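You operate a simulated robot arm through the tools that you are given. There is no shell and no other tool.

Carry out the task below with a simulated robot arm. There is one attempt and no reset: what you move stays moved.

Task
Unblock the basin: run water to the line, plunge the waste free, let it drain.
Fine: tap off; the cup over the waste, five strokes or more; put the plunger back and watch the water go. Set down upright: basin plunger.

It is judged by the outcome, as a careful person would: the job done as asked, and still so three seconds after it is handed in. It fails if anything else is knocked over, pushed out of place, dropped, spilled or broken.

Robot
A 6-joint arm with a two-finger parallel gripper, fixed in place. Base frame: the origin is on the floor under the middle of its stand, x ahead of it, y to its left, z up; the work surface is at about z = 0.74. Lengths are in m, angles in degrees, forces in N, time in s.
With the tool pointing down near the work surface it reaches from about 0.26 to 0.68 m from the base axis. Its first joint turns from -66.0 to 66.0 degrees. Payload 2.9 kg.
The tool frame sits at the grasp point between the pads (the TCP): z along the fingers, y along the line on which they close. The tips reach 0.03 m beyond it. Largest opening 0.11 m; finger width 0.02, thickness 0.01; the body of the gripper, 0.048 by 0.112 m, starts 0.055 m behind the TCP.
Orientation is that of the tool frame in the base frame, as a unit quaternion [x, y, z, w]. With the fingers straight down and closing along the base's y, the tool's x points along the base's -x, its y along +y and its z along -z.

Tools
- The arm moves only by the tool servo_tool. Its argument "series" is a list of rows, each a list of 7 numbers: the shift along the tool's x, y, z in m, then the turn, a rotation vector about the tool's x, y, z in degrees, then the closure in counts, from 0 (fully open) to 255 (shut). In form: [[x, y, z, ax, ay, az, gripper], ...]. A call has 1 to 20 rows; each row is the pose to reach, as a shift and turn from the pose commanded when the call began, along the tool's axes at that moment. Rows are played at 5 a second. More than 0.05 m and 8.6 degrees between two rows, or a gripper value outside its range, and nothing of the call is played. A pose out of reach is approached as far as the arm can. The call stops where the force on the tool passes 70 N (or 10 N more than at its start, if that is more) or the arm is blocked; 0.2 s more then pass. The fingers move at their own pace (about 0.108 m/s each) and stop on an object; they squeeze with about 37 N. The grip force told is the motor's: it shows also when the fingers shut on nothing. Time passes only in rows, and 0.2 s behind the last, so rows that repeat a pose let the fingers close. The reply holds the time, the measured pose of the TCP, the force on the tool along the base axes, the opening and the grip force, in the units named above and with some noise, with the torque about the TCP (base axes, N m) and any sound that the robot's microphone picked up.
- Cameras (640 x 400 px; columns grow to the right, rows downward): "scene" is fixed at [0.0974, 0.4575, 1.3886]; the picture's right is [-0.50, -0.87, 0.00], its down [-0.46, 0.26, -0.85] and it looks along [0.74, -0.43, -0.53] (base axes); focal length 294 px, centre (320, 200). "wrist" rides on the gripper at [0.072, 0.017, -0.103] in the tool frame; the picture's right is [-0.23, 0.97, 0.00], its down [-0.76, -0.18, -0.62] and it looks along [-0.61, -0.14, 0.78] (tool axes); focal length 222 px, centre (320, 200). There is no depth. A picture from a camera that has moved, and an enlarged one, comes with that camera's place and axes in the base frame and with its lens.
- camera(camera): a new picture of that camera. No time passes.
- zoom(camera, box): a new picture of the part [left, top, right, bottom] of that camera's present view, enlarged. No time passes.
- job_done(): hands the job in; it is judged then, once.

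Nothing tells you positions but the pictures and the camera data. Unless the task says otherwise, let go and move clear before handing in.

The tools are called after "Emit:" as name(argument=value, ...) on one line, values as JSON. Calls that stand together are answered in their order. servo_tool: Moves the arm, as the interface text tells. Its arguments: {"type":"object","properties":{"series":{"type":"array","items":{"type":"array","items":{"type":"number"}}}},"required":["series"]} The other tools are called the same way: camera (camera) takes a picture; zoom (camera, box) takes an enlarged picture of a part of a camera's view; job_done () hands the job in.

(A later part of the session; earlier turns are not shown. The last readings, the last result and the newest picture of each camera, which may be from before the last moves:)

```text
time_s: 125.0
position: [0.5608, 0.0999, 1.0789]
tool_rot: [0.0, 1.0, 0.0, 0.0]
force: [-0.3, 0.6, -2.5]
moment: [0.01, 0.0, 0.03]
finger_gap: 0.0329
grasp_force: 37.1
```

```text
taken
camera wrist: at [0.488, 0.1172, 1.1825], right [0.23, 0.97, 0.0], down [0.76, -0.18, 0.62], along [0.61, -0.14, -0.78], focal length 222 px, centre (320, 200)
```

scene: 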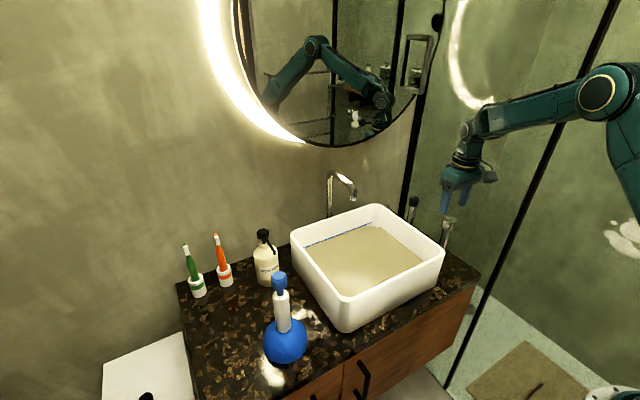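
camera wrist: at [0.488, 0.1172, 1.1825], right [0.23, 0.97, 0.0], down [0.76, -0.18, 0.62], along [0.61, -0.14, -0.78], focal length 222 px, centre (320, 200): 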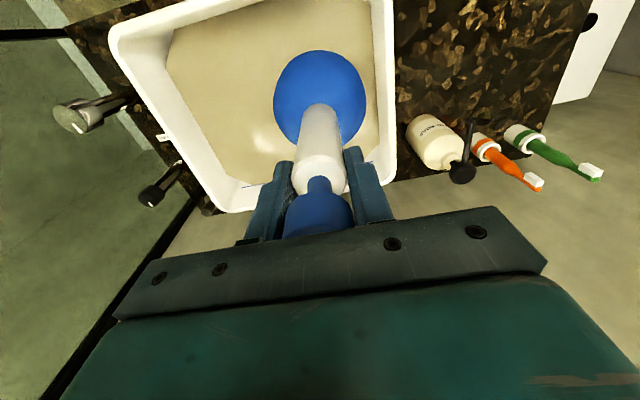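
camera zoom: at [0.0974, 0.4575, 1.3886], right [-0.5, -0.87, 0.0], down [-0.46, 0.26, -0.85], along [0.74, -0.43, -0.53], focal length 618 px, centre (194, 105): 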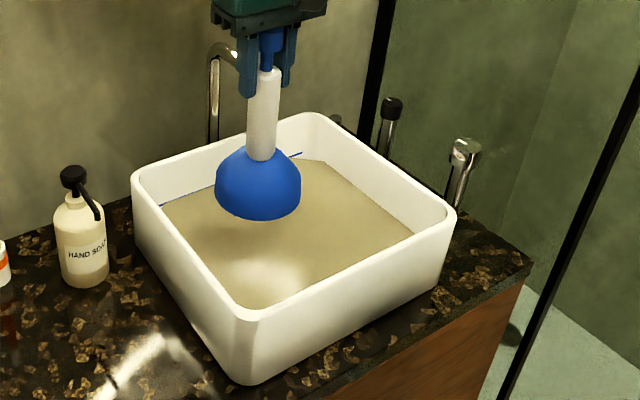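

The plunger is over the waste with the water at the line. I'll lower it to contact first.

Emit:
servo_tool(series=[[0, 0, 0.03, 0, 0, 0, 255], [0, 0, 0.07, 0, 0, 0, 255], [0, 0, 0.11, 0, 0, 0, 255], [0, 0, 0.135, 0, 0, 0, 255], [0, 0, 0.15, 0, 0, 0, 255], [0, 0, 0.156, 0, 0, 0, 255], [0, 0, 0.159, 0, 0, 0, 255], [0, 0, 0.159, 0, 0, 0, 255]])

Emit:
zoom(camera="wrist", box=[180, 20, 460, 240])

Emit:
zoom(camera="scene", box=[280, 150, 480, 340])

```text
time_s: 126.8
position: [0.5581, 0.1019, 0.9212]
tool_rot: [0.001, 1.0, 0.001, 0.001]
force: [-6.4, -0.6, 18.4]
moment: [-0.44, 0.54, -0.02]
finger_gap: 0.0326
grasp_force: 37.2
```

```text
1.82 times, centred on (320, 130) of wrist
camera zoom: at [0.4872, 0.1179, 1.0241], right [0.23, 0.97, 0.0], down [0.76, -0.18, 0.62], along [0.61, -0.14, -0.78], focal length 404 px, centre (320, 327)
```

zoom: 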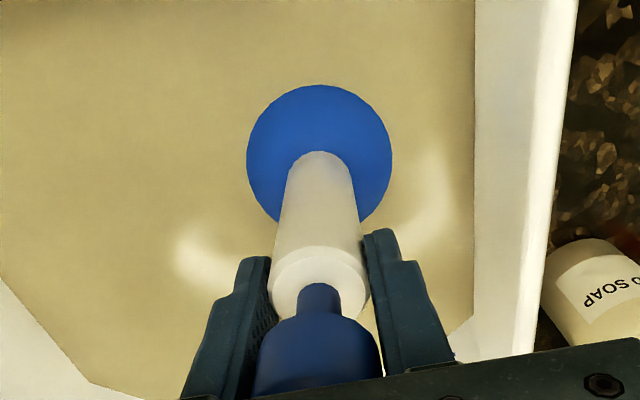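

```text
2.11 times, centred on (380, 245) of scene
camera zoom: at [0.0969, 0.4575, 1.3887], right [-0.5, -0.87, 0.0], down [-0.46, 0.26, -0.85], along [0.74, -0.43, -0.53], focal length 618 px, centre (194, 105)
```

zoom: 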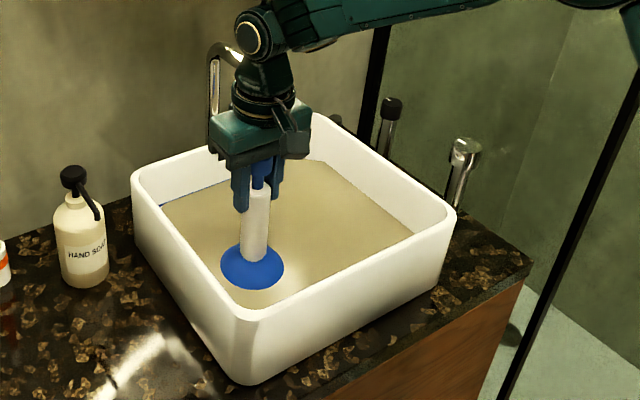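

Emit:
servo_tool(series=[[0, 0, -0.02, 0, 0, 0, 255], [0, 0, -0.032, 0, 0, 0, 255], [0, 0, -0.012, 0, 0, 0, 255], [0, 0, 0.001, 0, 0, 0, 255], [0, 0, 0.001, 0, 0, 0, 255], [0, 0, -0.02, 0, 0, 0, 255], [0, 0, -0.032, 0, 0, 0, 255], [0, 0, -0.012, 0, 0, 0, 255], [0, 0, 0.001, 0, 0, 0, 255], [0, 0, 0.001, 0, 0, 0, 255], [0, 0, -0.02, 0, 0, 0, 255], [0, 0, -0.032, 0, 0, 0, 255], [0, 0, -0.012, 0, 0, 0, 255], [0, 0, 0.001, 0, 0, 0, 255], [0, 0, 0.001, 0, 0, 0, 255], [0, 0, -0.02, 0, 0, 0, 255], [0, 0, -0.032, 0, 0, 0, 255], [0, 0, -0.012, 0, 0, 0, 255], [0, 0, 0.001, 0, 0, 0, 255], [0, 0, 0.001, 0, 0, 0, 255]])

Emit:
servo_tool(series=[[0, 0, -0.021, 0, 0, 0, 255], [0, 0, -0.033, 0, 0, 0, 255], [0, 0, -0.013, 0, 0, 0, 255], [0, 0, 0, 0, 0, 0, 255], [0, 0, 0, 0, 0, 0, 255], [0, 0, -0.021, 0, 0, 0, 255], [0, 0, -0.033, 0, 0, 0, 255], [0, 0, -0.013, 0, 0, 0, 255], [0, 0, 0, 0, 0, 0, 255], [0, 0, 0, 0, 0, 0, 255], [0, 0, -0.021, 0, 0, 0, 255], [0, 0, -0.033, 0, 0, 0, 255], [0, 0, -0.013, 0, 0, 0, 255], [0, 0, 0, 0, 0, 0, 255], [0, 0, 0, 0, 0, 0, 255], [0, 0, -0.021, 0, 0, 0, 255], [0, 0, -0.033, 0, 0, 0, 255]])

Emit:
zoom(camera="scene", box=[345, 215, 385, 240])

Emit:
zoom(camera="wrist", box=[180, 20, 460, 240])

```text
time_s: 131.0
position: [0.5578, 0.0996, 0.921]
tool_rot: [-0.001, 1.0, -0.001, 0.001]
force: [-16.0, 0.5, 36.7]
moment: [-0.39, 1.23, -0.06]
finger_gap: 0.033
grasp_force: 37.2
```

```text
time_s: 134.6
position: [0.5589, 0.1007, 0.9511]
tool_rot: [-0.001, 1.0, 0.001, -0.001]
force: [-0.2, 0.3, -2.5]
moment: [0.0, 0.02, 0.0]
finger_gap: 0.0329
grasp_force: 37.5
```

```text
16.00 times, centred on (365, 228) of scene
camera zoom: at [0.0974, 0.4575, 1.3886], right [-0.5, -0.87, 0.0], down [-0.46, 0.26, -0.85], along [0.74, -0.43, -0.53], focal length 4696 px, centre (-400, -240)
```

zoom: 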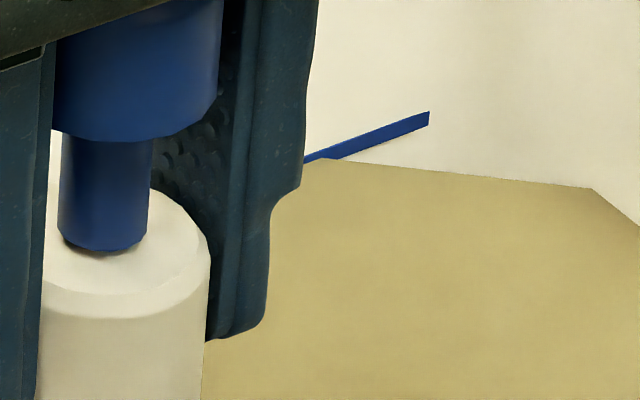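

```text
1.82 times, centred on (320, 130) of wrist
camera zoom: at [0.4877, 0.1166, 1.0531], right [0.23, 0.97, 0.0], down [0.76, -0.18, 0.62], along [0.61, -0.14, -0.78], focal length 404 px, centre (320, 327)
```

zoom: 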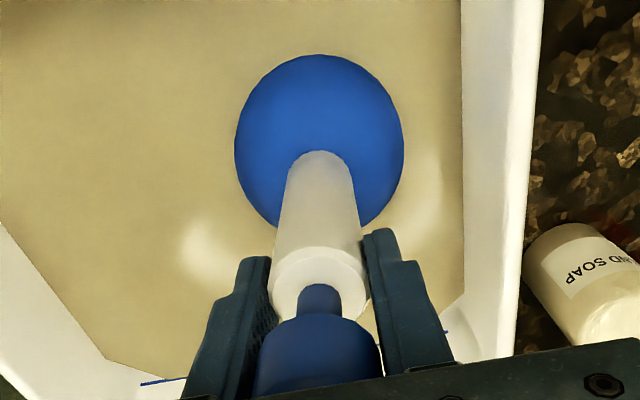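

Emit:
servo_tool(series=[[0, 0, -0.02, 0, 0, 0, 255], [0, 0, -0.05, 0, 0, 0, 255], [0, 0, -0.05, 0, 0, 0, 255], [0, 0, -0.05, 0, 0, 0, 255], [0, 0, -0.05, 0, 0, 0, 255], [0, 0, -0.05, 0, 0, 0, 255], [0, 0, -0.05, 0, 0, 0, 255], [0, 0, -0.05, 0, 0, 0, 255], [0, 0, -0.05, 0, 0, 0, 255], [0, 0, -0.05, 0, 0, 0, 255], [0, 0, -0.05, 0, 0, 0, 255], [0, 0, -0.05, 0, 0, 0, 255], [0, 0, -0.05, 0, 0, 0, 255]])

Emit:
zoom(camera="scene", box=[345, 215, 385, 240])

Emit:
zoom(camera="scene", box=[300, 180, 420, 320])

```text
time_s: 137.4
position: [0.5602, 0.1006, 1.0003]
tool_rot: [0.0, 1.0, 0.0, 0.0]
force: [-0.1, -0.6, -2.5]
moment: [0.01, 0.01, 0.02]
finger_gap: 0.0329
grasp_force: 37.0
```

```text
16.00 times, centred on (365, 228) of scene
camera zoom: at [0.0974, 0.4575, 1.3886], right [-0.5, -0.87, 0.0], down [-0.46, 0.26, -0.85], along [0.74, -0.43, -0.53], focal length 4696 px, centre (-400, -240)
```

zoom: 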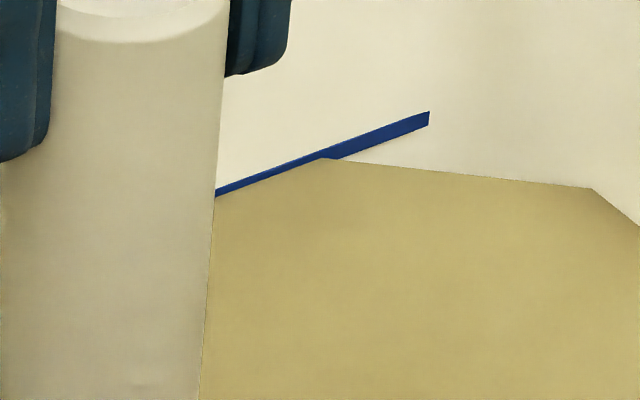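

```text
2.86 times, centred on (360, 250) of scene
camera zoom: at [0.0974, 0.4575, 1.3886], right [-0.5, -0.87, 0.0], down [-0.46, 0.26, -0.85], along [0.74, -0.43, -0.53], focal length 838 px, centre (206, 57)
```

zoom: 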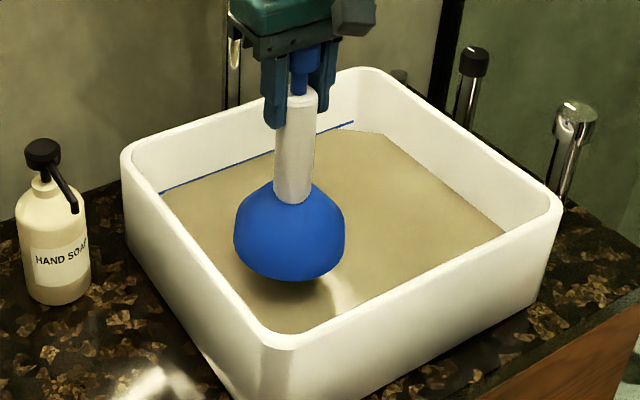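

The basin still isn't clearing. I'll try longer strokes of about 60 mm, going down to firm contact and staying centred over the waste.

Emit:
servo_tool(series=[[0, 0, 0.03, 0, 0, 0, 255], [0, 0, 0.06, 0, 0, 0, 255], [0, 0, 0.082, 0, 0, 0, 255], [0, 0, 0.083, 0, 0, 0, 255], [0, 0, 0.055, 0, 0, 0, 255], [0, 0, 0.02, 0, 0, 0, 255], [0, 0, 0.02, 0, 0, 0, 255], [0, 0, 0.055, 0, 0, 0, 255], [0, 0, 0.082, 0, 0, 0, 255], [0, 0, 0.083, 0, 0, 0, 255], [0, 0, 0.055, 0, 0, 0, 255], [0, 0, 0.02, 0, 0, 0, 255], [0, 0, 0.02, 0, 0, 0, 255], [0, 0, 0.055, 0, 0, 0, 255], [0, 0, 0.082, 0, 0, 0, 255], [0, 0, 0.083, 0, 0, 0, 255], [0, 0, 0.055, 0, 0, 0, 255], [0, 0, 0.02, 0, 0, 0, 255], [0, 0, 0.02, 0, 0, 0, 255]])

Emit:
zoom(camera="scene", box=[345, 215, 385, 240])

Emit:
zoom(camera="scene", box=[300, 180, 420, 320])

```text
time_s: 141.4
position: [0.5572, 0.0992, 0.9817]
tool_rot: [0.0, 1.0, 0.0, 0.0]
force: [0.1, 0.0, -3.5]
moment: [-0.02, -0.03, -0.01]
finger_gap: 0.0329
grasp_force: 36.4
```

```text
16.00 times, centred on (365, 228) of scene
camera zoom: at [0.0974, 0.4575, 1.3886], right [-0.5, -0.87, 0.0], down [-0.46, 0.26, -0.85], along [0.74, -0.43, -0.53], focal length 4696 px, centre (-400, -240)
```

zoom: 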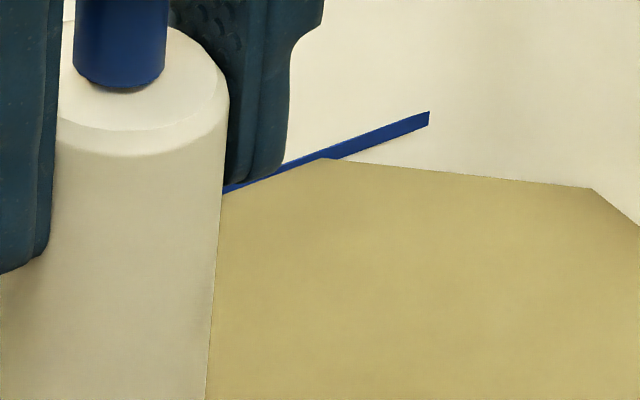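

```text
2.86 times, centred on (360, 250) of scene
camera zoom: at [0.0974, 0.4575, 1.3886], right [-0.5, -0.87, 0.0], down [-0.46, 0.26, -0.85], along [0.74, -0.43, -0.53], focal length 838 px, centre (206, 57)
```

zoom: 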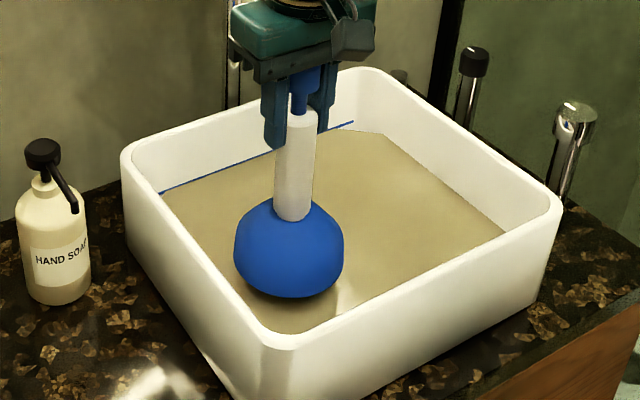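

Emit:
servo_tool(series=[[0, 0, 0.035, 0, 0, 0, 255], [0, 0, 0.062, 0, 0, 0, 255], [0, 0, 0.063, 0, 0, 0, 255], [0, 0, 0.035, 0, 0, 0, 255], [0, 0, 0, 0, 0, 0, 255], [0, 0, 0.035, 0, 0, 0, 255], [0, 0, 0.062, 0, 0, 0, 255], [0, 0, 0.063, 0, 0, 0, 255], [0, 0, 0.035, 0, 0, 0, 255], [0, 0, 0, 0, 0, 0, 255], [0, 0, 0.035, 0, 0, 0, 255], [0, 0, 0.062, 0, 0, 0, 255], [0, 0, 0.063, 0, 0, 0, 255], [0, 0, 0.035, 0, 0, 0, 255], [0, 0, 0, 0, 0, 0, 255], [0, 0, 0.035, 0, 0, 0, 255], [0, 0, 0.062, 0, 0, 0, 255], [0, 0, 0.063, 0, 0, 0, 255], [0, 0, 0.035, 0, 0, 0, 255], [0, 0, 0, 0, 0, 0, 255]])

Emit:
zoom(camera="scene", box=[345, 215, 385, 240])

Emit:
zoom(camera="wrist", box=[180, 20, 460, 240])

```text
time_s: 145.6
position: [0.5567, 0.1021, 0.979]
tool_rot: [0.0, 1.0, -0.001, 0.0]
force: [0.2, 0.1, -1.6]
moment: [0.01, -0.02, -0.01]
finger_gap: 0.033
grasp_force: 36.5
```

```text
16.00 times, centred on (365, 228) of scene
camera zoom: at [0.0974, 0.4575, 1.3886], right [-0.5, -0.87, 0.0], down [-0.46, 0.26, -0.85], along [0.74, -0.43, -0.53], focal length 4696 px, centre (-400, -240)
```

zoom: 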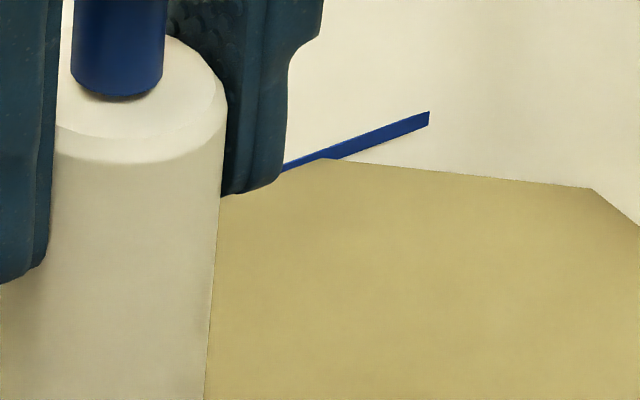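

```text
1.82 times, centred on (320, 130) of wrist
camera zoom: at [0.4853, 0.1177, 1.0834], right [0.23, 0.97, 0.0], down [0.76, -0.18, 0.62], along [0.61, -0.14, -0.78], focal length 404 px, centre (320, 327)
```

zoom: 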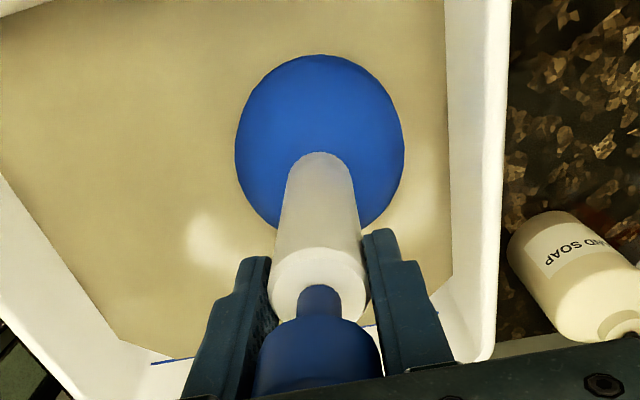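

Long strokes didn't change it either. The blue knob sits on a thin rod entering the white barrel, so this may be a pump-type plunger where the knob slides. I'll look closely at that joint.

Emit:
zoom(camera="scene", box=[335, 195, 375, 240])

Emit:
zoom(camera="wrist", box=[280, 150, 370, 240])

Emit:
zoom(camera="scene", box=[320, 230, 390, 310])

```text
8.89 times, centred on (355, 218) of scene
camera zoom: at [0.0974, 0.4575, 1.3886], right [-0.5, -0.87, 0.0], down [-0.46, 0.26, -0.85], along [0.74, -0.43, -0.53], focal length 2609 px, centre (9, 44)
```

zoom: 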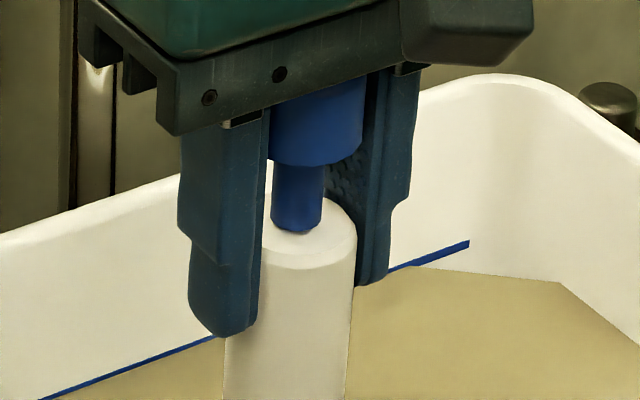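

```text
4.44 times, centred on (325, 195) of wrist
camera zoom: at [0.4853, 0.1177, 1.0834], right [0.23, 0.97, 0.0], down [0.76, -0.18, 0.62], along [0.61, -0.14, -0.78], focal length 987 px, centre (298, 222)
```

zoom: 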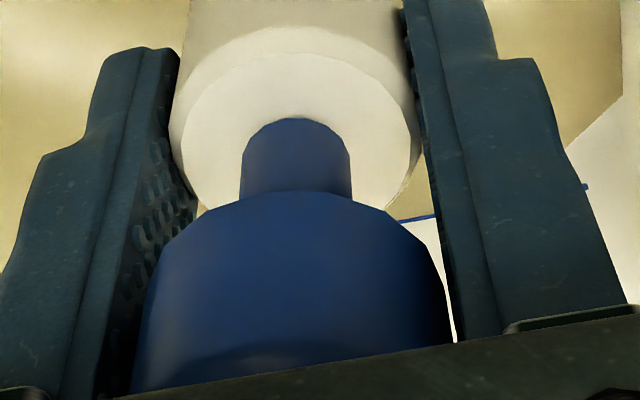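

```text
5.00 times, centred on (355, 270) of scene
camera zoom: at [0.0974, 0.4575, 1.3886], right [-0.5, -0.87, 0.0], down [-0.46, 0.26, -0.85], along [0.74, -0.43, -0.53], focal length 1467 px, centre (145, -150)
```

zoom: 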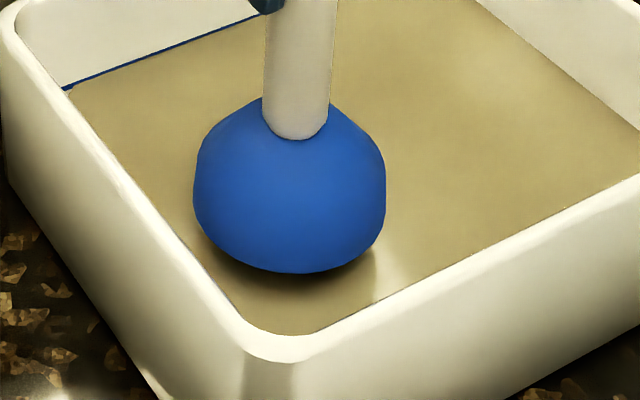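

The knob has clearance in my fingers while the barrel is gripped, so pumping the rod would need the knob alone. I'll rest the cup gently on the basin floor over the waste so I can regrasp just the knob.

Emit:
servo_tool(series=[[0, 0, 0.025, 0, 0, 0, 255], [0, 0, 0.045, 0, 0, 0, 255], [0, 0, 0.055, 0, 0, 0, 255], [0, 0, 0.058, 0, 0, 0, 255], [0, 0, 0.0595, 0, 0, 0, 255], [0, 0, 0.0595, 0, 0, 0, 255]])

Emit:
zoom(camera="wrist", box=[180, 20, 460, 240])

```text
time_s: 147.0
position: [0.5584, 0.1003, 0.9212]
tool_rot: [0.0, 1.0, 0.0, 0.0]
force: [0.3, 0.3, -2.3]
moment: [0.03, -0.02, 0.01]
finger_gap: 0.0328
grasp_force: 37.1
```

```text
1.82 times, centred on (320, 130) of wrist
camera zoom: at [0.4868, 0.117, 1.0242], right [0.23, 0.97, 0.0], down [0.76, -0.18, 0.62], along [0.61, -0.14, -0.78], focal length 404 px, centre (320, 327)
```

zoom: 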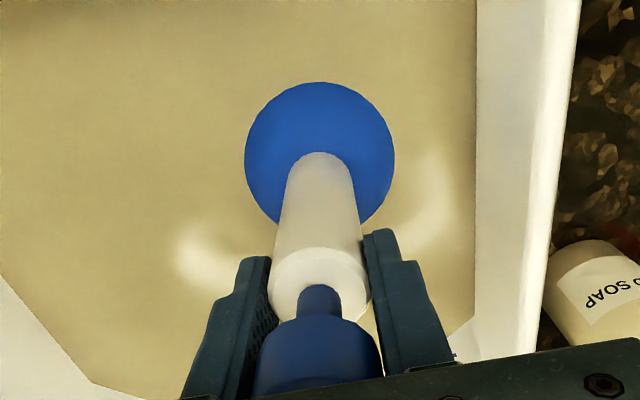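

Emit:
servo_tool(series=[[0, 0, 0.001, 0, 0, 0, 255], [0, 0, 0.0018, 0, 0, 0, 255], [0, 0, 0.0018, 0, 0, 0, 255]])

```text
time_s: 147.8
position: [0.559, 0.1005, 0.9201]
tool_rot: [-0.001, 1.0, 0.0, 0.0]
force: [-3.2, -1.2, 5.8]
moment: [-0.07, 0.28, 0.01]
finger_gap: 0.0326
grasp_force: 36.7
```

Light contact. I'll open carefully and rise to knob height, watching that the plunger stands by itself.

Emit:
servo_tool(series=[[0, 0, -0.0005, 0, 0, 0, 220], [0, 0, -0.0005, 0, 0, 0, 170], [0, 0, -0.0005, 0, 0, 0, 120], [0, 0, -0.0005, 0, 0, 0, 90], [0, 0, -0.0005, 0, 0, 0, 90]])

Emit:
zoom(camera="wrist", box=[180, 20, 460, 240])

Emit:
zoom(camera="scene", box=[300, 180, 420, 320])

```text
time_s: 149.0
position: [0.5578, 0.101, 0.9205]
tool_rot: [0.0, 1.0, 0.0, 0.0]
force: [-0.3, 0.6, 0.1]
moment: [0.03, 0.02, 0.01]
finger_gap: 0.0712
grasp_force: 0.1
```

```text
1.82 times, centred on (320, 130) of wrist
camera zoom: at [0.4868, 0.1173, 1.0235], right [0.23, 0.97, 0.0], down [0.76, -0.18, 0.62], along [0.61, -0.14, -0.78], focal length 404 px, centre (320, 327)
```

zoom: 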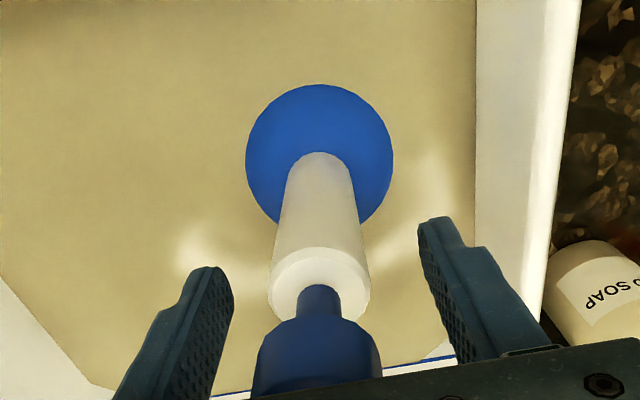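

```text
2.86 times, centred on (360, 250) of scene
camera zoom: at [0.0974, 0.4575, 1.3886], right [-0.5, -0.87, 0.0], down [-0.46, 0.26, -0.85], along [0.74, -0.43, -0.53], focal length 838 px, centre (206, 57)
```

zoom: 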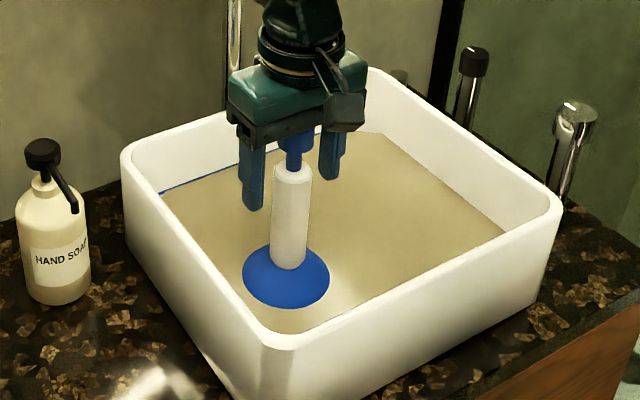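

It stands on its own. I'll rise 54 mm and look at the knob between the fingertips.

Emit:
servo_tool(series=[[0, 0, -0.02, 0, 0, 0, 90], [0, 0, -0.04, 0, 0, 0, 90], [0, 0, -0.053, 0, 0, 0, 90], [0, 0, -0.053, 0, 0, 0, 90]])

Emit:
zoom(camera="wrist", box=[180, 40, 460, 240])

Emit:
zoom(camera="scene", box=[320, 170, 400, 300])

```text
time_s: 150.0
position: [0.5576, 0.0999, 0.9739]
tool_rot: [0.0, 1.0, 0.0, 0.0]
force: [-0.1, -0.5, 0.9]
moment: [-0.01, -0.03, 0.02]
finger_gap: 0.0716
grasp_force: 0.0
```

```text
2.00 times, centred on (320, 140) of wrist
camera zoom: at [0.4865, 0.1169, 1.0771], right [0.23, 0.97, 0.0], down [0.76, -0.18, 0.62], along [0.61, -0.14, -0.78], focal length 444 px, centre (320, 320)
```

zoom: 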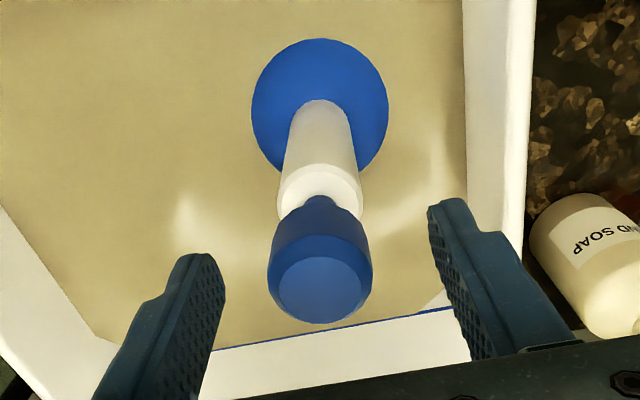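

```text
3.08 times, centred on (360, 235) of scene
camera zoom: at [0.0974, 0.4575, 1.3886], right [-0.5, -0.87, 0.0], down [-0.46, 0.26, -0.85], along [0.74, -0.43, -0.53], focal length 903 px, centre (197, 92)
```

zoom: 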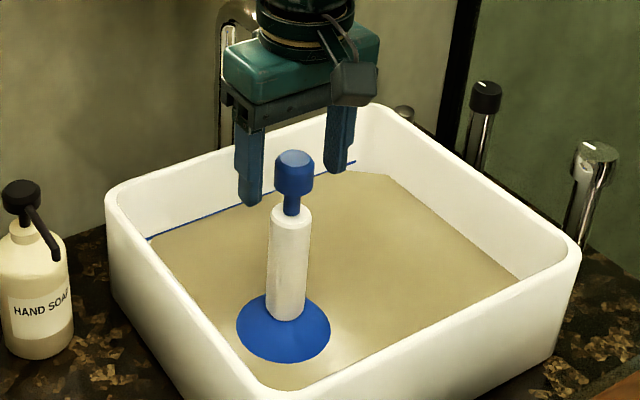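

The knob sits between the fingertips and clear of the barrel. I'll close on the knob only.

Emit:
servo_tool(series=[[0, 0, 0, 0, 0, 0, 130], [0, 0, 0, 0, 0, 0, 170], [0, 0, 0, 0, 0, 0, 210], [0, 0, 0, 0, 0, 0, 240], [0, 0, 0, 0, 0, 0, 255], [0, 0, 0, 0, 0, 0, 255]])

Emit:
zoom(camera="wrist", box=[180, 40, 460, 240])

Emit:
zoom(camera="scene", box=[320, 170, 400, 300])

```text
time_s: 151.4
position: [0.5581, 0.1002, 0.9739]
tool_rot: [0.001, 1.0, 0.0, 0.0]
force: [0.5, 1.3, 0.0]
moment: [0.04, -0.03, 0.04]
finger_gap: 0.0303
grasp_force: 37.1
```

```text
2.00 times, centred on (320, 140) of wrist
camera zoom: at [0.4865, 0.117, 1.0768], right [0.23, 0.97, 0.0], down [0.76, -0.18, 0.62], along [0.61, -0.14, -0.78], focal length 444 px, centre (320, 320)
```

zoom: 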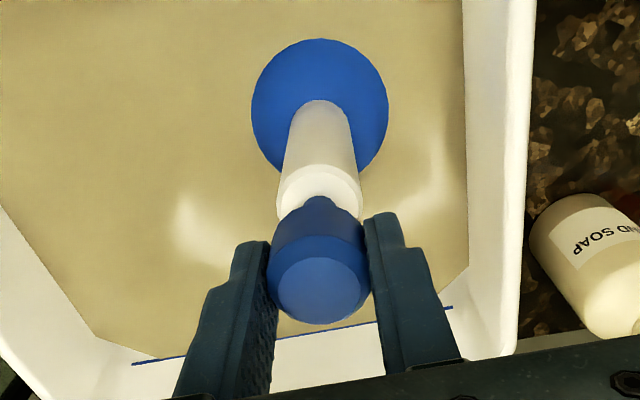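

```text
3.08 times, centred on (360, 235) of scene
camera zoom: at [0.0974, 0.4575, 1.3886], right [-0.5, -0.87, 0.0], down [-0.46, 0.26, -0.85], along [0.74, -0.43, -0.53], focal length 903 px, centre (197, 92)
```

zoom: 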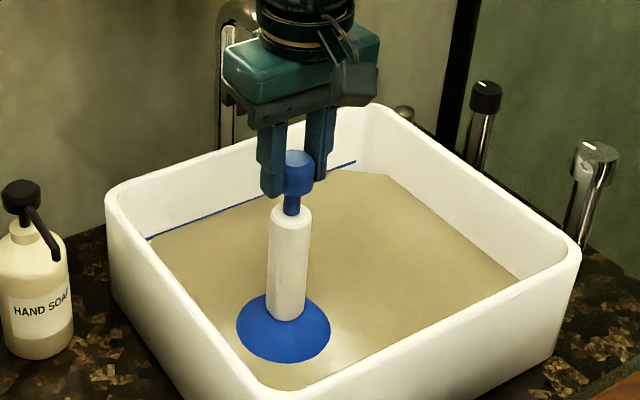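

I have the knob alone (30 mm). I'll press gently a few millimetres and see whether it slides into the barrel.

Emit:
servo_tool(series=[[0, 0, 0.002, 0, 0, 0, 255], [0, 0, 0.004, 0, 0, 0, 255], [0, 0, 0.006, 0, 0, 0, 255], [0, 0, 0.006, 0, 0, 0, 255]])

Emit:
zoom(camera="scene", box=[320, 170, 400, 300])

```text
time_s: 152.4
position: [0.5579, 0.0999, 0.9675]
tool_rot: [0.0, 1.0, 0.0, 0.0]
force: [-0.3, -2.2, 3.6]
moment: [-0.19, 0.01, -0.02]
finger_gap: 0.0304
grasp_force: 37.1
```

```text
3.08 times, centred on (360, 235) of scene
camera zoom: at [0.0973, 0.4575, 1.3887], right [-0.5, -0.87, 0.0], down [-0.46, 0.26, -0.85], along [0.74, -0.43, -0.53], focal length 903 px, centre (197, 92)
```

zoom: 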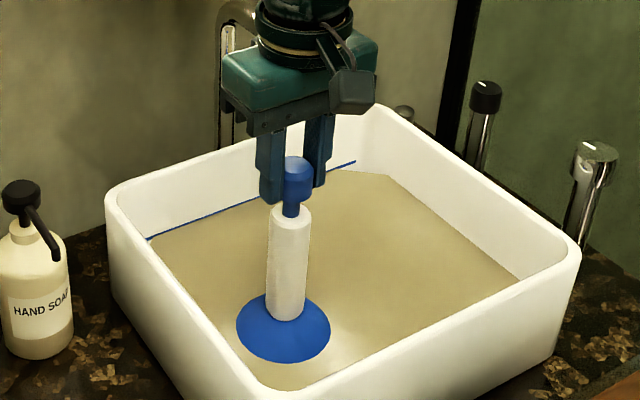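

It slides: 6 mm of travel for only a few newtons, so it is a pump plunger and the strokes are made with the knob. One full test stroke first.

Emit:
servo_tool(series=[[0, 0, 0.006, 0, 0, 0, 255], [0, 0, 0.012, 0, 0, 0, 255], [0, 0, 0.016, 0, 0, 0, 255], [0, 0, 0.016, 0, 0, 0, 255]])

Emit:
zoom(camera="scene", box=[320, 170, 400, 300])

Emit:
servo_tool(series=[[0, 0, -0.008, 0, 0, 0, 255], [0, 0, -0.016, 0, 0, 0, 255], [0, 0, -0.022, 0, 0, 0, 255], [0, 0, -0.022, 0, 0, 0, 255]])

Emit:
zoom(camera="scene", box=[320, 170, 400, 300])

```text
time_s: 153.4
position: [0.5584, 0.1007, 0.9531]
tool_rot: [0.0, 1.0, 0.001, 0.001]
force: [-9.3, -1.6, 18.7]
moment: [-0.07, 0.8, 0.0]
finger_gap: 0.0301
grasp_force: 36.9
```

```text
3.08 times, centred on (360, 235) of scene
camera zoom: at [0.0968, 0.4574, 1.3887], right [-0.5, -0.87, 0.0], down [-0.46, 0.26, -0.85], along [0.74, -0.43, -0.53], focal length 903 px, centre (197, 92)
```

zoom: 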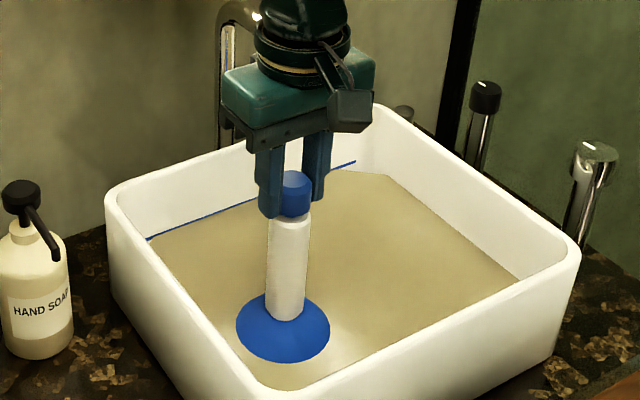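

```text
time_s: 154.4
position: [0.5592, 0.1008, 0.9727]
tool_rot: [-0.001, 1.0, 0.001, 0.0]
force: [-0.9, 0.4, 1.1]
moment: [-0.01, 0.09, -0.01]
finger_gap: 0.0306
grasp_force: 37.5
```

```text
3.08 times, centred on (360, 235) of scene
camera zoom: at [0.0973, 0.4575, 1.3886], right [-0.5, -0.87, 0.0], down [-0.46, 0.26, -0.85], along [0.74, -0.43, -0.53], focal length 903 px, centre (197, 92)
```

zoom: 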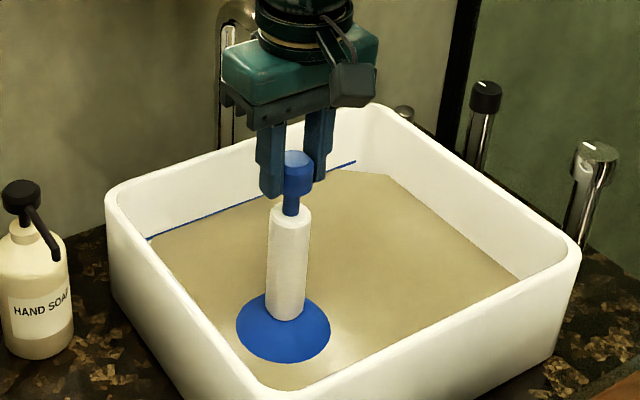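

A full stroke works, about 20 mm from knob top to end stop, with the cup staying seated. Three more follow.

Emit:
servo_tool(series=[[0, 0, 0.011, 0, 0, 0, 255], [0, 0, 0.022, 0, 0, 0, 255], [0, 0, 0.022, 0, 0, 0, 255], [0, 0, 0.011, 0, 0, 0, 255], [0, 0, 0, 0, 0, 0, 255], [0, 0, 0, 0, 0, 0, 255], [0, 0, 0.011, 0, 0, 0, 255], [0, 0, 0.022, 0, 0, 0, 255], [0, 0, 0.022, 0, 0, 0, 255], [0, 0, 0.011, 0, 0, 0, 255], [0, 0, 0, 0, 0, 0, 255], [0, 0, 0, 0, 0, 0, 255], [0, 0, 0.011, 0, 0, 0, 255], [0, 0, 0.022, 0, 0, 0, 255], [0, 0, 0.022, 0, 0, 0, 255], [0, 0, 0.011, 0, 0, 0, 255], [0, 0, 0, 0, 0, 0, 255], [0, 0, 0, 0, 0, 0, 255]])

Emit:
zoom(camera="scene", box=[345, 215, 385, 240])

Emit:
zoom(camera="scene", box=[320, 170, 400, 300])

```text
time_s: 158.2
position: [0.5575, 0.1003, 0.9739]
tool_rot: [0.0, 1.0, 0.0, 0.0]
force: [2.2, 0.5, 1.2]
moment: [0.01, -0.7, 0.02]
finger_gap: 0.0303
grasp_force: 37.5
```

```text
16.00 times, centred on (365, 228) of scene
camera zoom: at [0.0974, 0.4575, 1.3886], right [-0.5, -0.87, 0.0], down [-0.46, 0.26, -0.85], along [0.74, -0.43, -0.53], focal length 4696 px, centre (-400, -240)
```

zoom: 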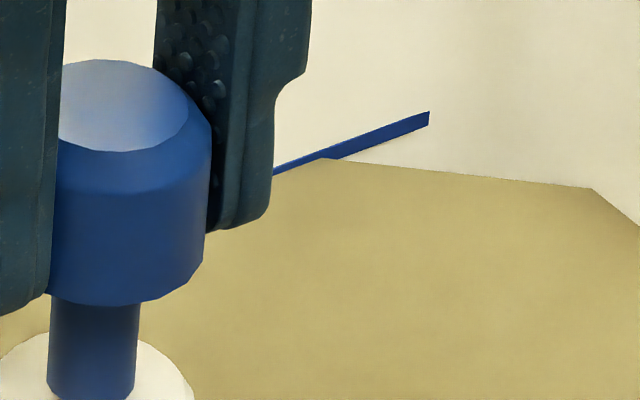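

```text
3.08 times, centred on (360, 235) of scene
camera zoom: at [0.0974, 0.4575, 1.3886], right [-0.5, -0.87, 0.0], down [-0.46, 0.26, -0.85], along [0.74, -0.43, -0.53], focal length 903 px, centre (197, 92)
```

zoom: 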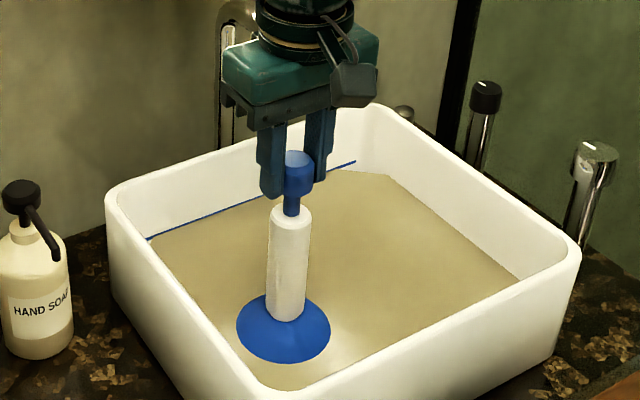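

Four strokes done. Three more, then I'll look at the water.

Emit:
servo_tool(series=[[0, 0, 0.011, 0, 0, 0, 255], [0, 0, 0.022, 0, 0, 0, 255], [0, 0, 0.022, 0, 0, 0, 255], [0, 0, 0.011, 0, 0, 0, 255], [0, 0, 0, 0, 0, 0, 255], [0, 0, 0, 0, 0, 0, 255], [0, 0, 0.011, 0, 0, 0, 255], [0, 0, 0.022, 0, 0, 0, 255], [0, 0, 0.022, 0, 0, 0, 255], [0, 0, 0.011, 0, 0, 0, 255], [0, 0, 0, 0, 0, 0, 255], [0, 0, 0, 0, 0, 0, 255], [0, 0, 0.011, 0, 0, 0, 255], [0, 0, 0.022, 0, 0, 0, 255], [0, 0, 0.022, 0, 0, 0, 255], [0, 0, 0.011, 0, 0, 0, 255], [0, 0, 0, 0, 0, 0, 255], [0, 0, 0, 0, 0, 0, 255]])

Emit:
zoom(camera="scene", box=[345, 215, 385, 240])

Emit:
zoom(camera="scene", box=[280, 150, 480, 340])

Emit:
zoom(camera="wrist", box=[180, 40, 460, 240])

```text
time_s: 162.0
position: [0.559, 0.1001, 0.9734]
tool_rot: [0.001, 1.0, -0.001, 0.0]
force: [1.5, 1.1, -0.5]
moment: [0.16, -0.37, 0.09]
finger_gap: 0.0303
grasp_force: 37.3
```

```text
16.00 times, centred on (365, 228) of scene
camera zoom: at [0.0974, 0.4575, 1.3886], right [-0.5, -0.87, 0.0], down [-0.46, 0.26, -0.85], along [0.74, -0.43, -0.53], focal length 4696 px, centre (-400, -240)
```

zoom: 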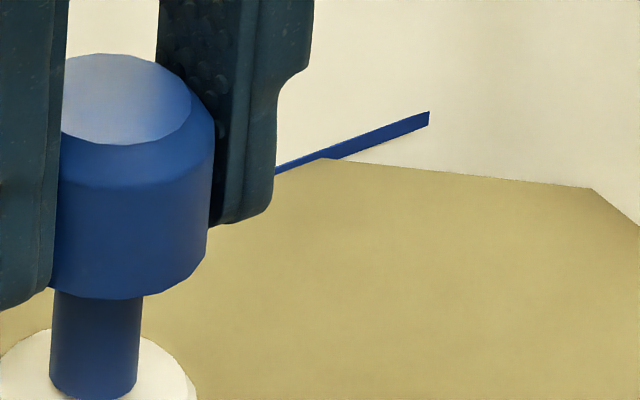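

```text
2.11 times, centred on (380, 245) of scene
camera zoom: at [0.0974, 0.4575, 1.3886], right [-0.5, -0.87, 0.0], down [-0.46, 0.26, -0.85], along [0.74, -0.43, -0.53], focal length 618 px, centre (194, 105)
```

zoom: 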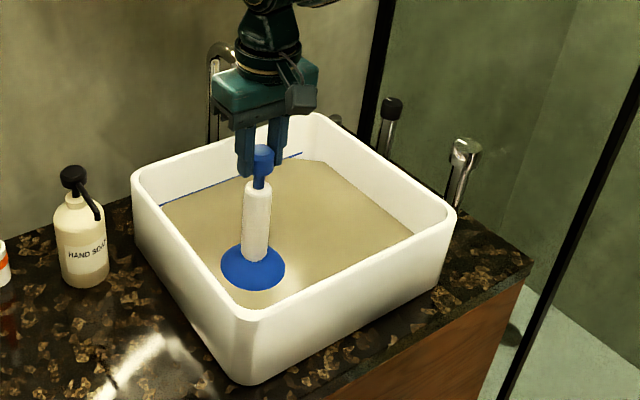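

```text
2.00 times, centred on (320, 140) of wrist
camera zoom: at [0.4868, 0.1167, 1.0766], right [0.23, 0.97, 0.0], down [0.76, -0.18, 0.62], along [0.61, -0.14, -0.78], focal length 444 px, centre (320, 320)
```

zoom: 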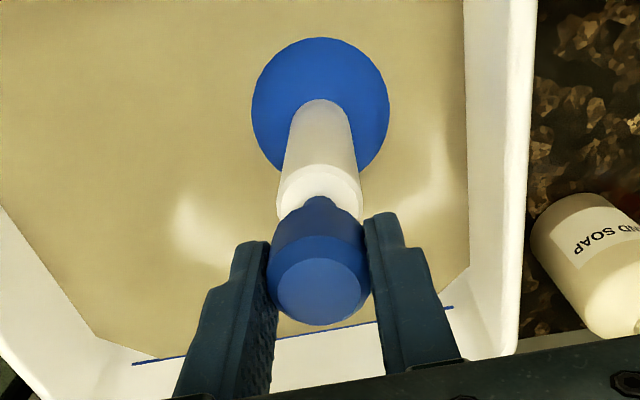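

Seven full strokes are done. I'll lift the cup off the waste and see whether it drains.

Emit:
servo_tool(series=[[0, 0, -0.005, 0, 0, 0, 255], [0, 0, -0.015, 0, 0, 0, 255], [0, 0, -0.03, 0, 0, 0, 255], [0, 0, -0.05, 0, 0, 0, 255], [0, 0, -0.07, 0, 0, 0, 255], [0, 0, -0.07, 0, 0, 0, 255], [0, 0, -0.07, 0, 0, 0, 255], [0, 0, -0.07, 0, 0, 0, 255], [0, 0, -0.07, 0, 0, 0, 255], [0, 0, -0.07, 0, 0, 0, 255]])

Emit:
zoom(camera="scene", box=[280, 150, 480, 340])

Emit:
zoom(camera="scene", box=[345, 215, 385, 240])

Emit:
zoom(camera="wrist", box=[180, 20, 460, 240])

```text
time_s: 164.2
position: [0.5598, 0.1015, 1.0446]
tool_rot: [0.0, 1.0, 0.0, 0.0]
force: [-0.4, 0.6, -3.2]
moment: [-0.01, -0.04, 0.01]
finger_gap: 0.0304
grasp_force: 37.0
```

```text
2.11 times, centred on (380, 245) of scene
camera zoom: at [0.0974, 0.4575, 1.3886], right [-0.5, -0.87, 0.0], down [-0.46, 0.26, -0.85], along [0.74, -0.43, -0.53], focal length 618 px, centre (194, 105)
```

zoom: 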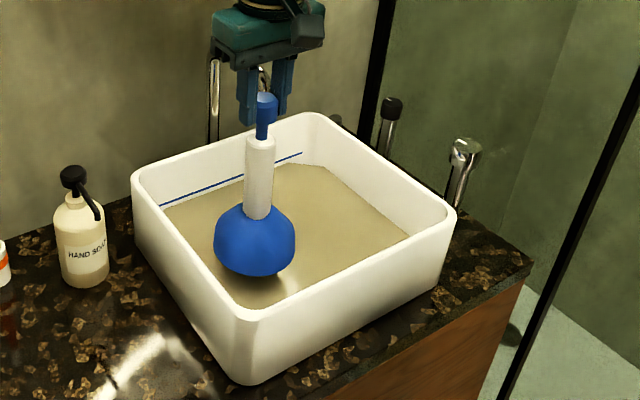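

```text
16.00 times, centred on (365, 228) of scene
camera zoom: at [0.0974, 0.4575, 1.3886], right [-0.5, -0.87, 0.0], down [-0.46, 0.26, -0.85], along [0.74, -0.43, -0.53], focal length 4696 px, centre (-400, -240)
```

zoom: 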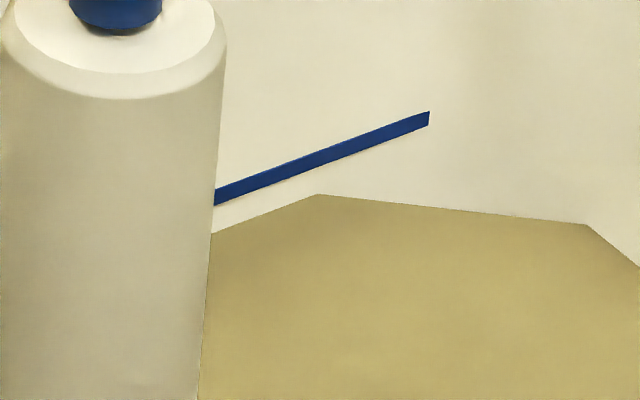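

```text
1.82 times, centred on (320, 130) of wrist
camera zoom: at [0.4873, 0.1171, 1.1471], right [0.23, 0.97, 0.0], down [0.76, -0.18, 0.62], along [0.61, -0.14, -0.78], focal length 404 px, centre (320, 327)
```

zoom: 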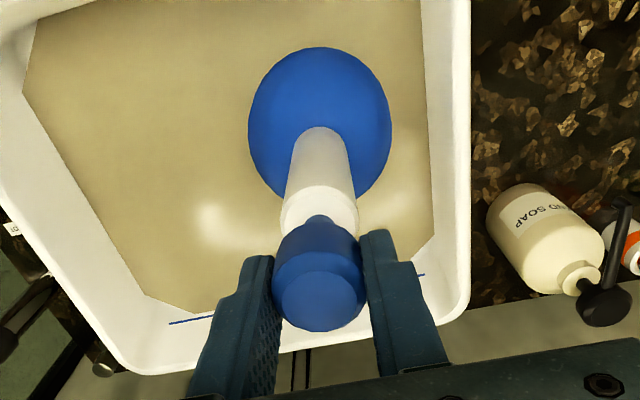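

The water is going: the level has already dropped about 9 mm. I'll carry the plunger back to its spot on the counter, held by the knob.

Emit:
servo_tool(series=[[0, 0, -0.02, 0, 0, 0, 255], [0, 0, -0.04, 0, 0, 0, 255], [0, 0, -0.06, 0, 0, 0, 255], [0, 0, -0.065, 0, 0, 0, 255], [0.006, 0.025, -0.065, 0, 0, 0, 255], [0.013, 0.053, -0.065, 0, 0, 0, 255], [0.02, 0.081, -0.065, 0, 0, 0, 255], [0.027, 0.109, -0.065, 0, 0, 0, 255], [0.034, 0.137, -0.065, 0, 0, 0, 255], [0.041, 0.165, -0.065, 0, 0, 0, 255], [0.047, 0.19, -0.065, 0, 0, 0, 255], [0.052, 0.21, -0.065, 0, 0, 0, 255], [0.0545, 0.2195, -0.065, 0, 0, 0, 255], [0.0545, 0.2195, -0.065, 0, 0, 0, 255], [0.0545, 0.2195, -0.065, 0, 0, 0, 255]])

Emit:
camera(camera="scene")

Emit:
camera(camera="wrist")

```text
time_s: 167.4
position: [0.5037, 0.321, 1.1073]
tool_rot: [0.0, 1.0, 0.0, 0.0]
force: [-0.3, -0.1, -3.0]
moment: [-0.02, 0.0, 0.01]
finger_gap: 0.0301
grasp_force: 37.3
```

```text
taken
```

scene: 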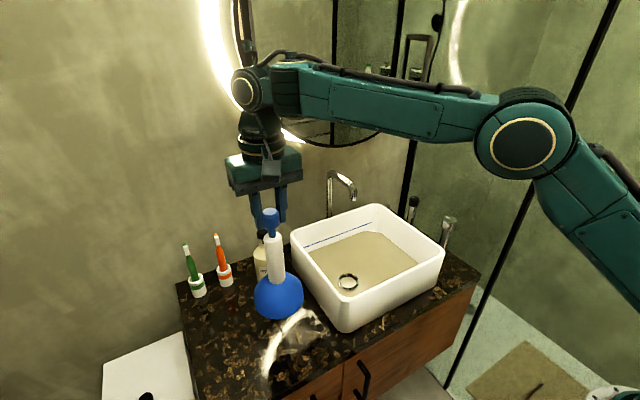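

```text
taken
camera wrist: at [0.4324, 0.337, 1.2109], right [0.23, 0.97, 0.0], down [0.76, -0.18, 0.62], along [0.61, -0.14, -0.78], focal length 222 px, centre (320, 200)
```

wrist: 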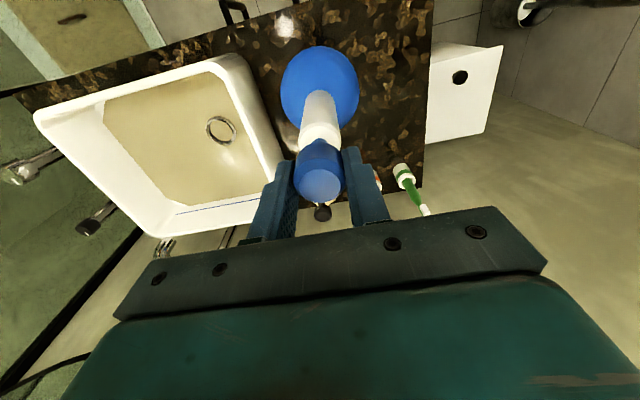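

The waste ring has reappeared as the water falls. I'll lower the plunger onto its spot.

Emit:
servo_tool(series=[[0, 0, 0.03, 0, 0, 0, 255], [0, 0, 0.06, 0, 0, 0, 255], [0, 0, 0.09, 0, 0, 0, 255], [0, 0, 0.115, 0, 0, 0, 255], [0, 0, 0.132, 0, 0, 0, 255], [0, 0, 0.14, 0, 0, 0, 255], [0, 0, 0.144, 0, 0, 0, 255], [0, 0, 0.144, 0, 0, 0, 255]])

Emit:
zoom(camera="scene", box=[220, 200, 340, 370])

```text
time_s: 169.2
position: [0.5041, 0.3208, 0.9655]
tool_rot: [0.0, 1.0, 0.001, 0.0]
force: [0.4, 0.4, -2.4]
moment: [-0.02, 0.01, 0.01]
finger_gap: 0.0301
grasp_force: 36.7
```

```text
2.35 times, centred on (280, 285) of scene
camera zoom: at [0.0974, 0.4575, 1.3886], right [-0.5, -0.87, 0.0], down [-0.46, 0.26, -0.85], along [0.74, -0.43, -0.53], focal length 690 px, centre (414, 0)
```

zoom: 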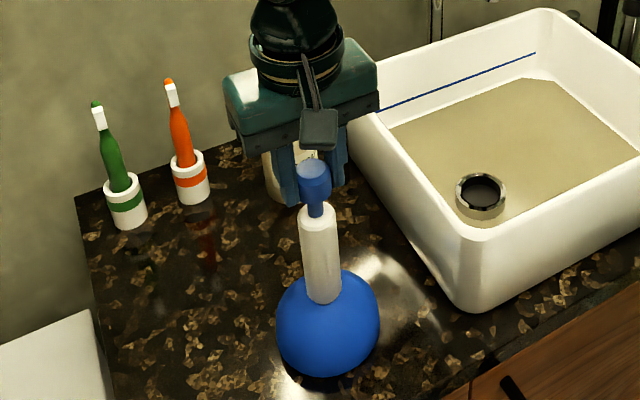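

Emit:
servo_tool(series=[[0, 0, 0.0015, 0, 0, 0, 255], [0, 0, 0.003, 0, 0, 0, 255], [0, 0, 0.0045, 0, 0, 0, 255], [0, 0, 0.0045, 0, 0, 0, 255]])

Emit:
zoom(camera="scene", box=[240, 240, 330, 370])

Emit:
zoom(camera="scene", box=[280, 150, 480, 340])

```text
time_s: 170.2
position: [0.5044, 0.3202, 0.9595]
tool_rot: [0.001, 1.0, 0.0, 0.0]
force: [-1.4, 0.2, 1.0]
moment: [0.03, -0.03, 0.02]
finger_gap: 0.0301
grasp_force: 37.2
```

```text
3.08 times, centred on (285, 305) of scene
camera zoom: at [0.0973, 0.4575, 1.3886], right [-0.5, -0.87, 0.0], down [-0.46, 0.26, -0.85], along [0.74, -0.43, -0.53], focal length 903 px, centre (428, -123)
```

zoom: 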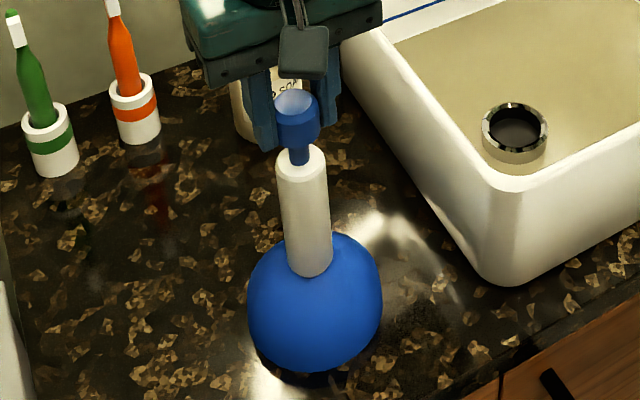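

```text
2.11 times, centred on (380, 245) of scene
camera zoom: at [0.0973, 0.4575, 1.3886], right [-0.5, -0.87, 0.0], down [-0.46, 0.26, -0.85], along [0.74, -0.43, -0.53], focal length 618 px, centre (194, 105)
```

zoom: 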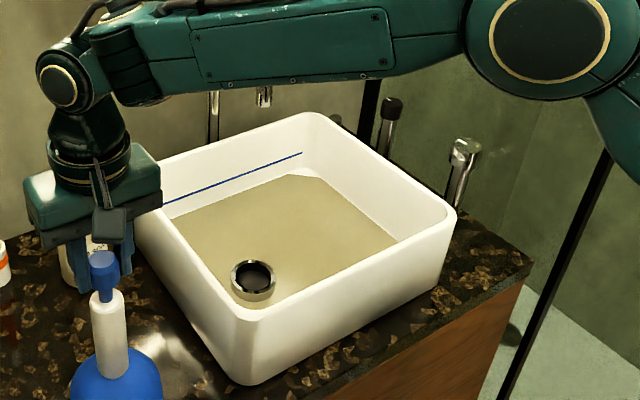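

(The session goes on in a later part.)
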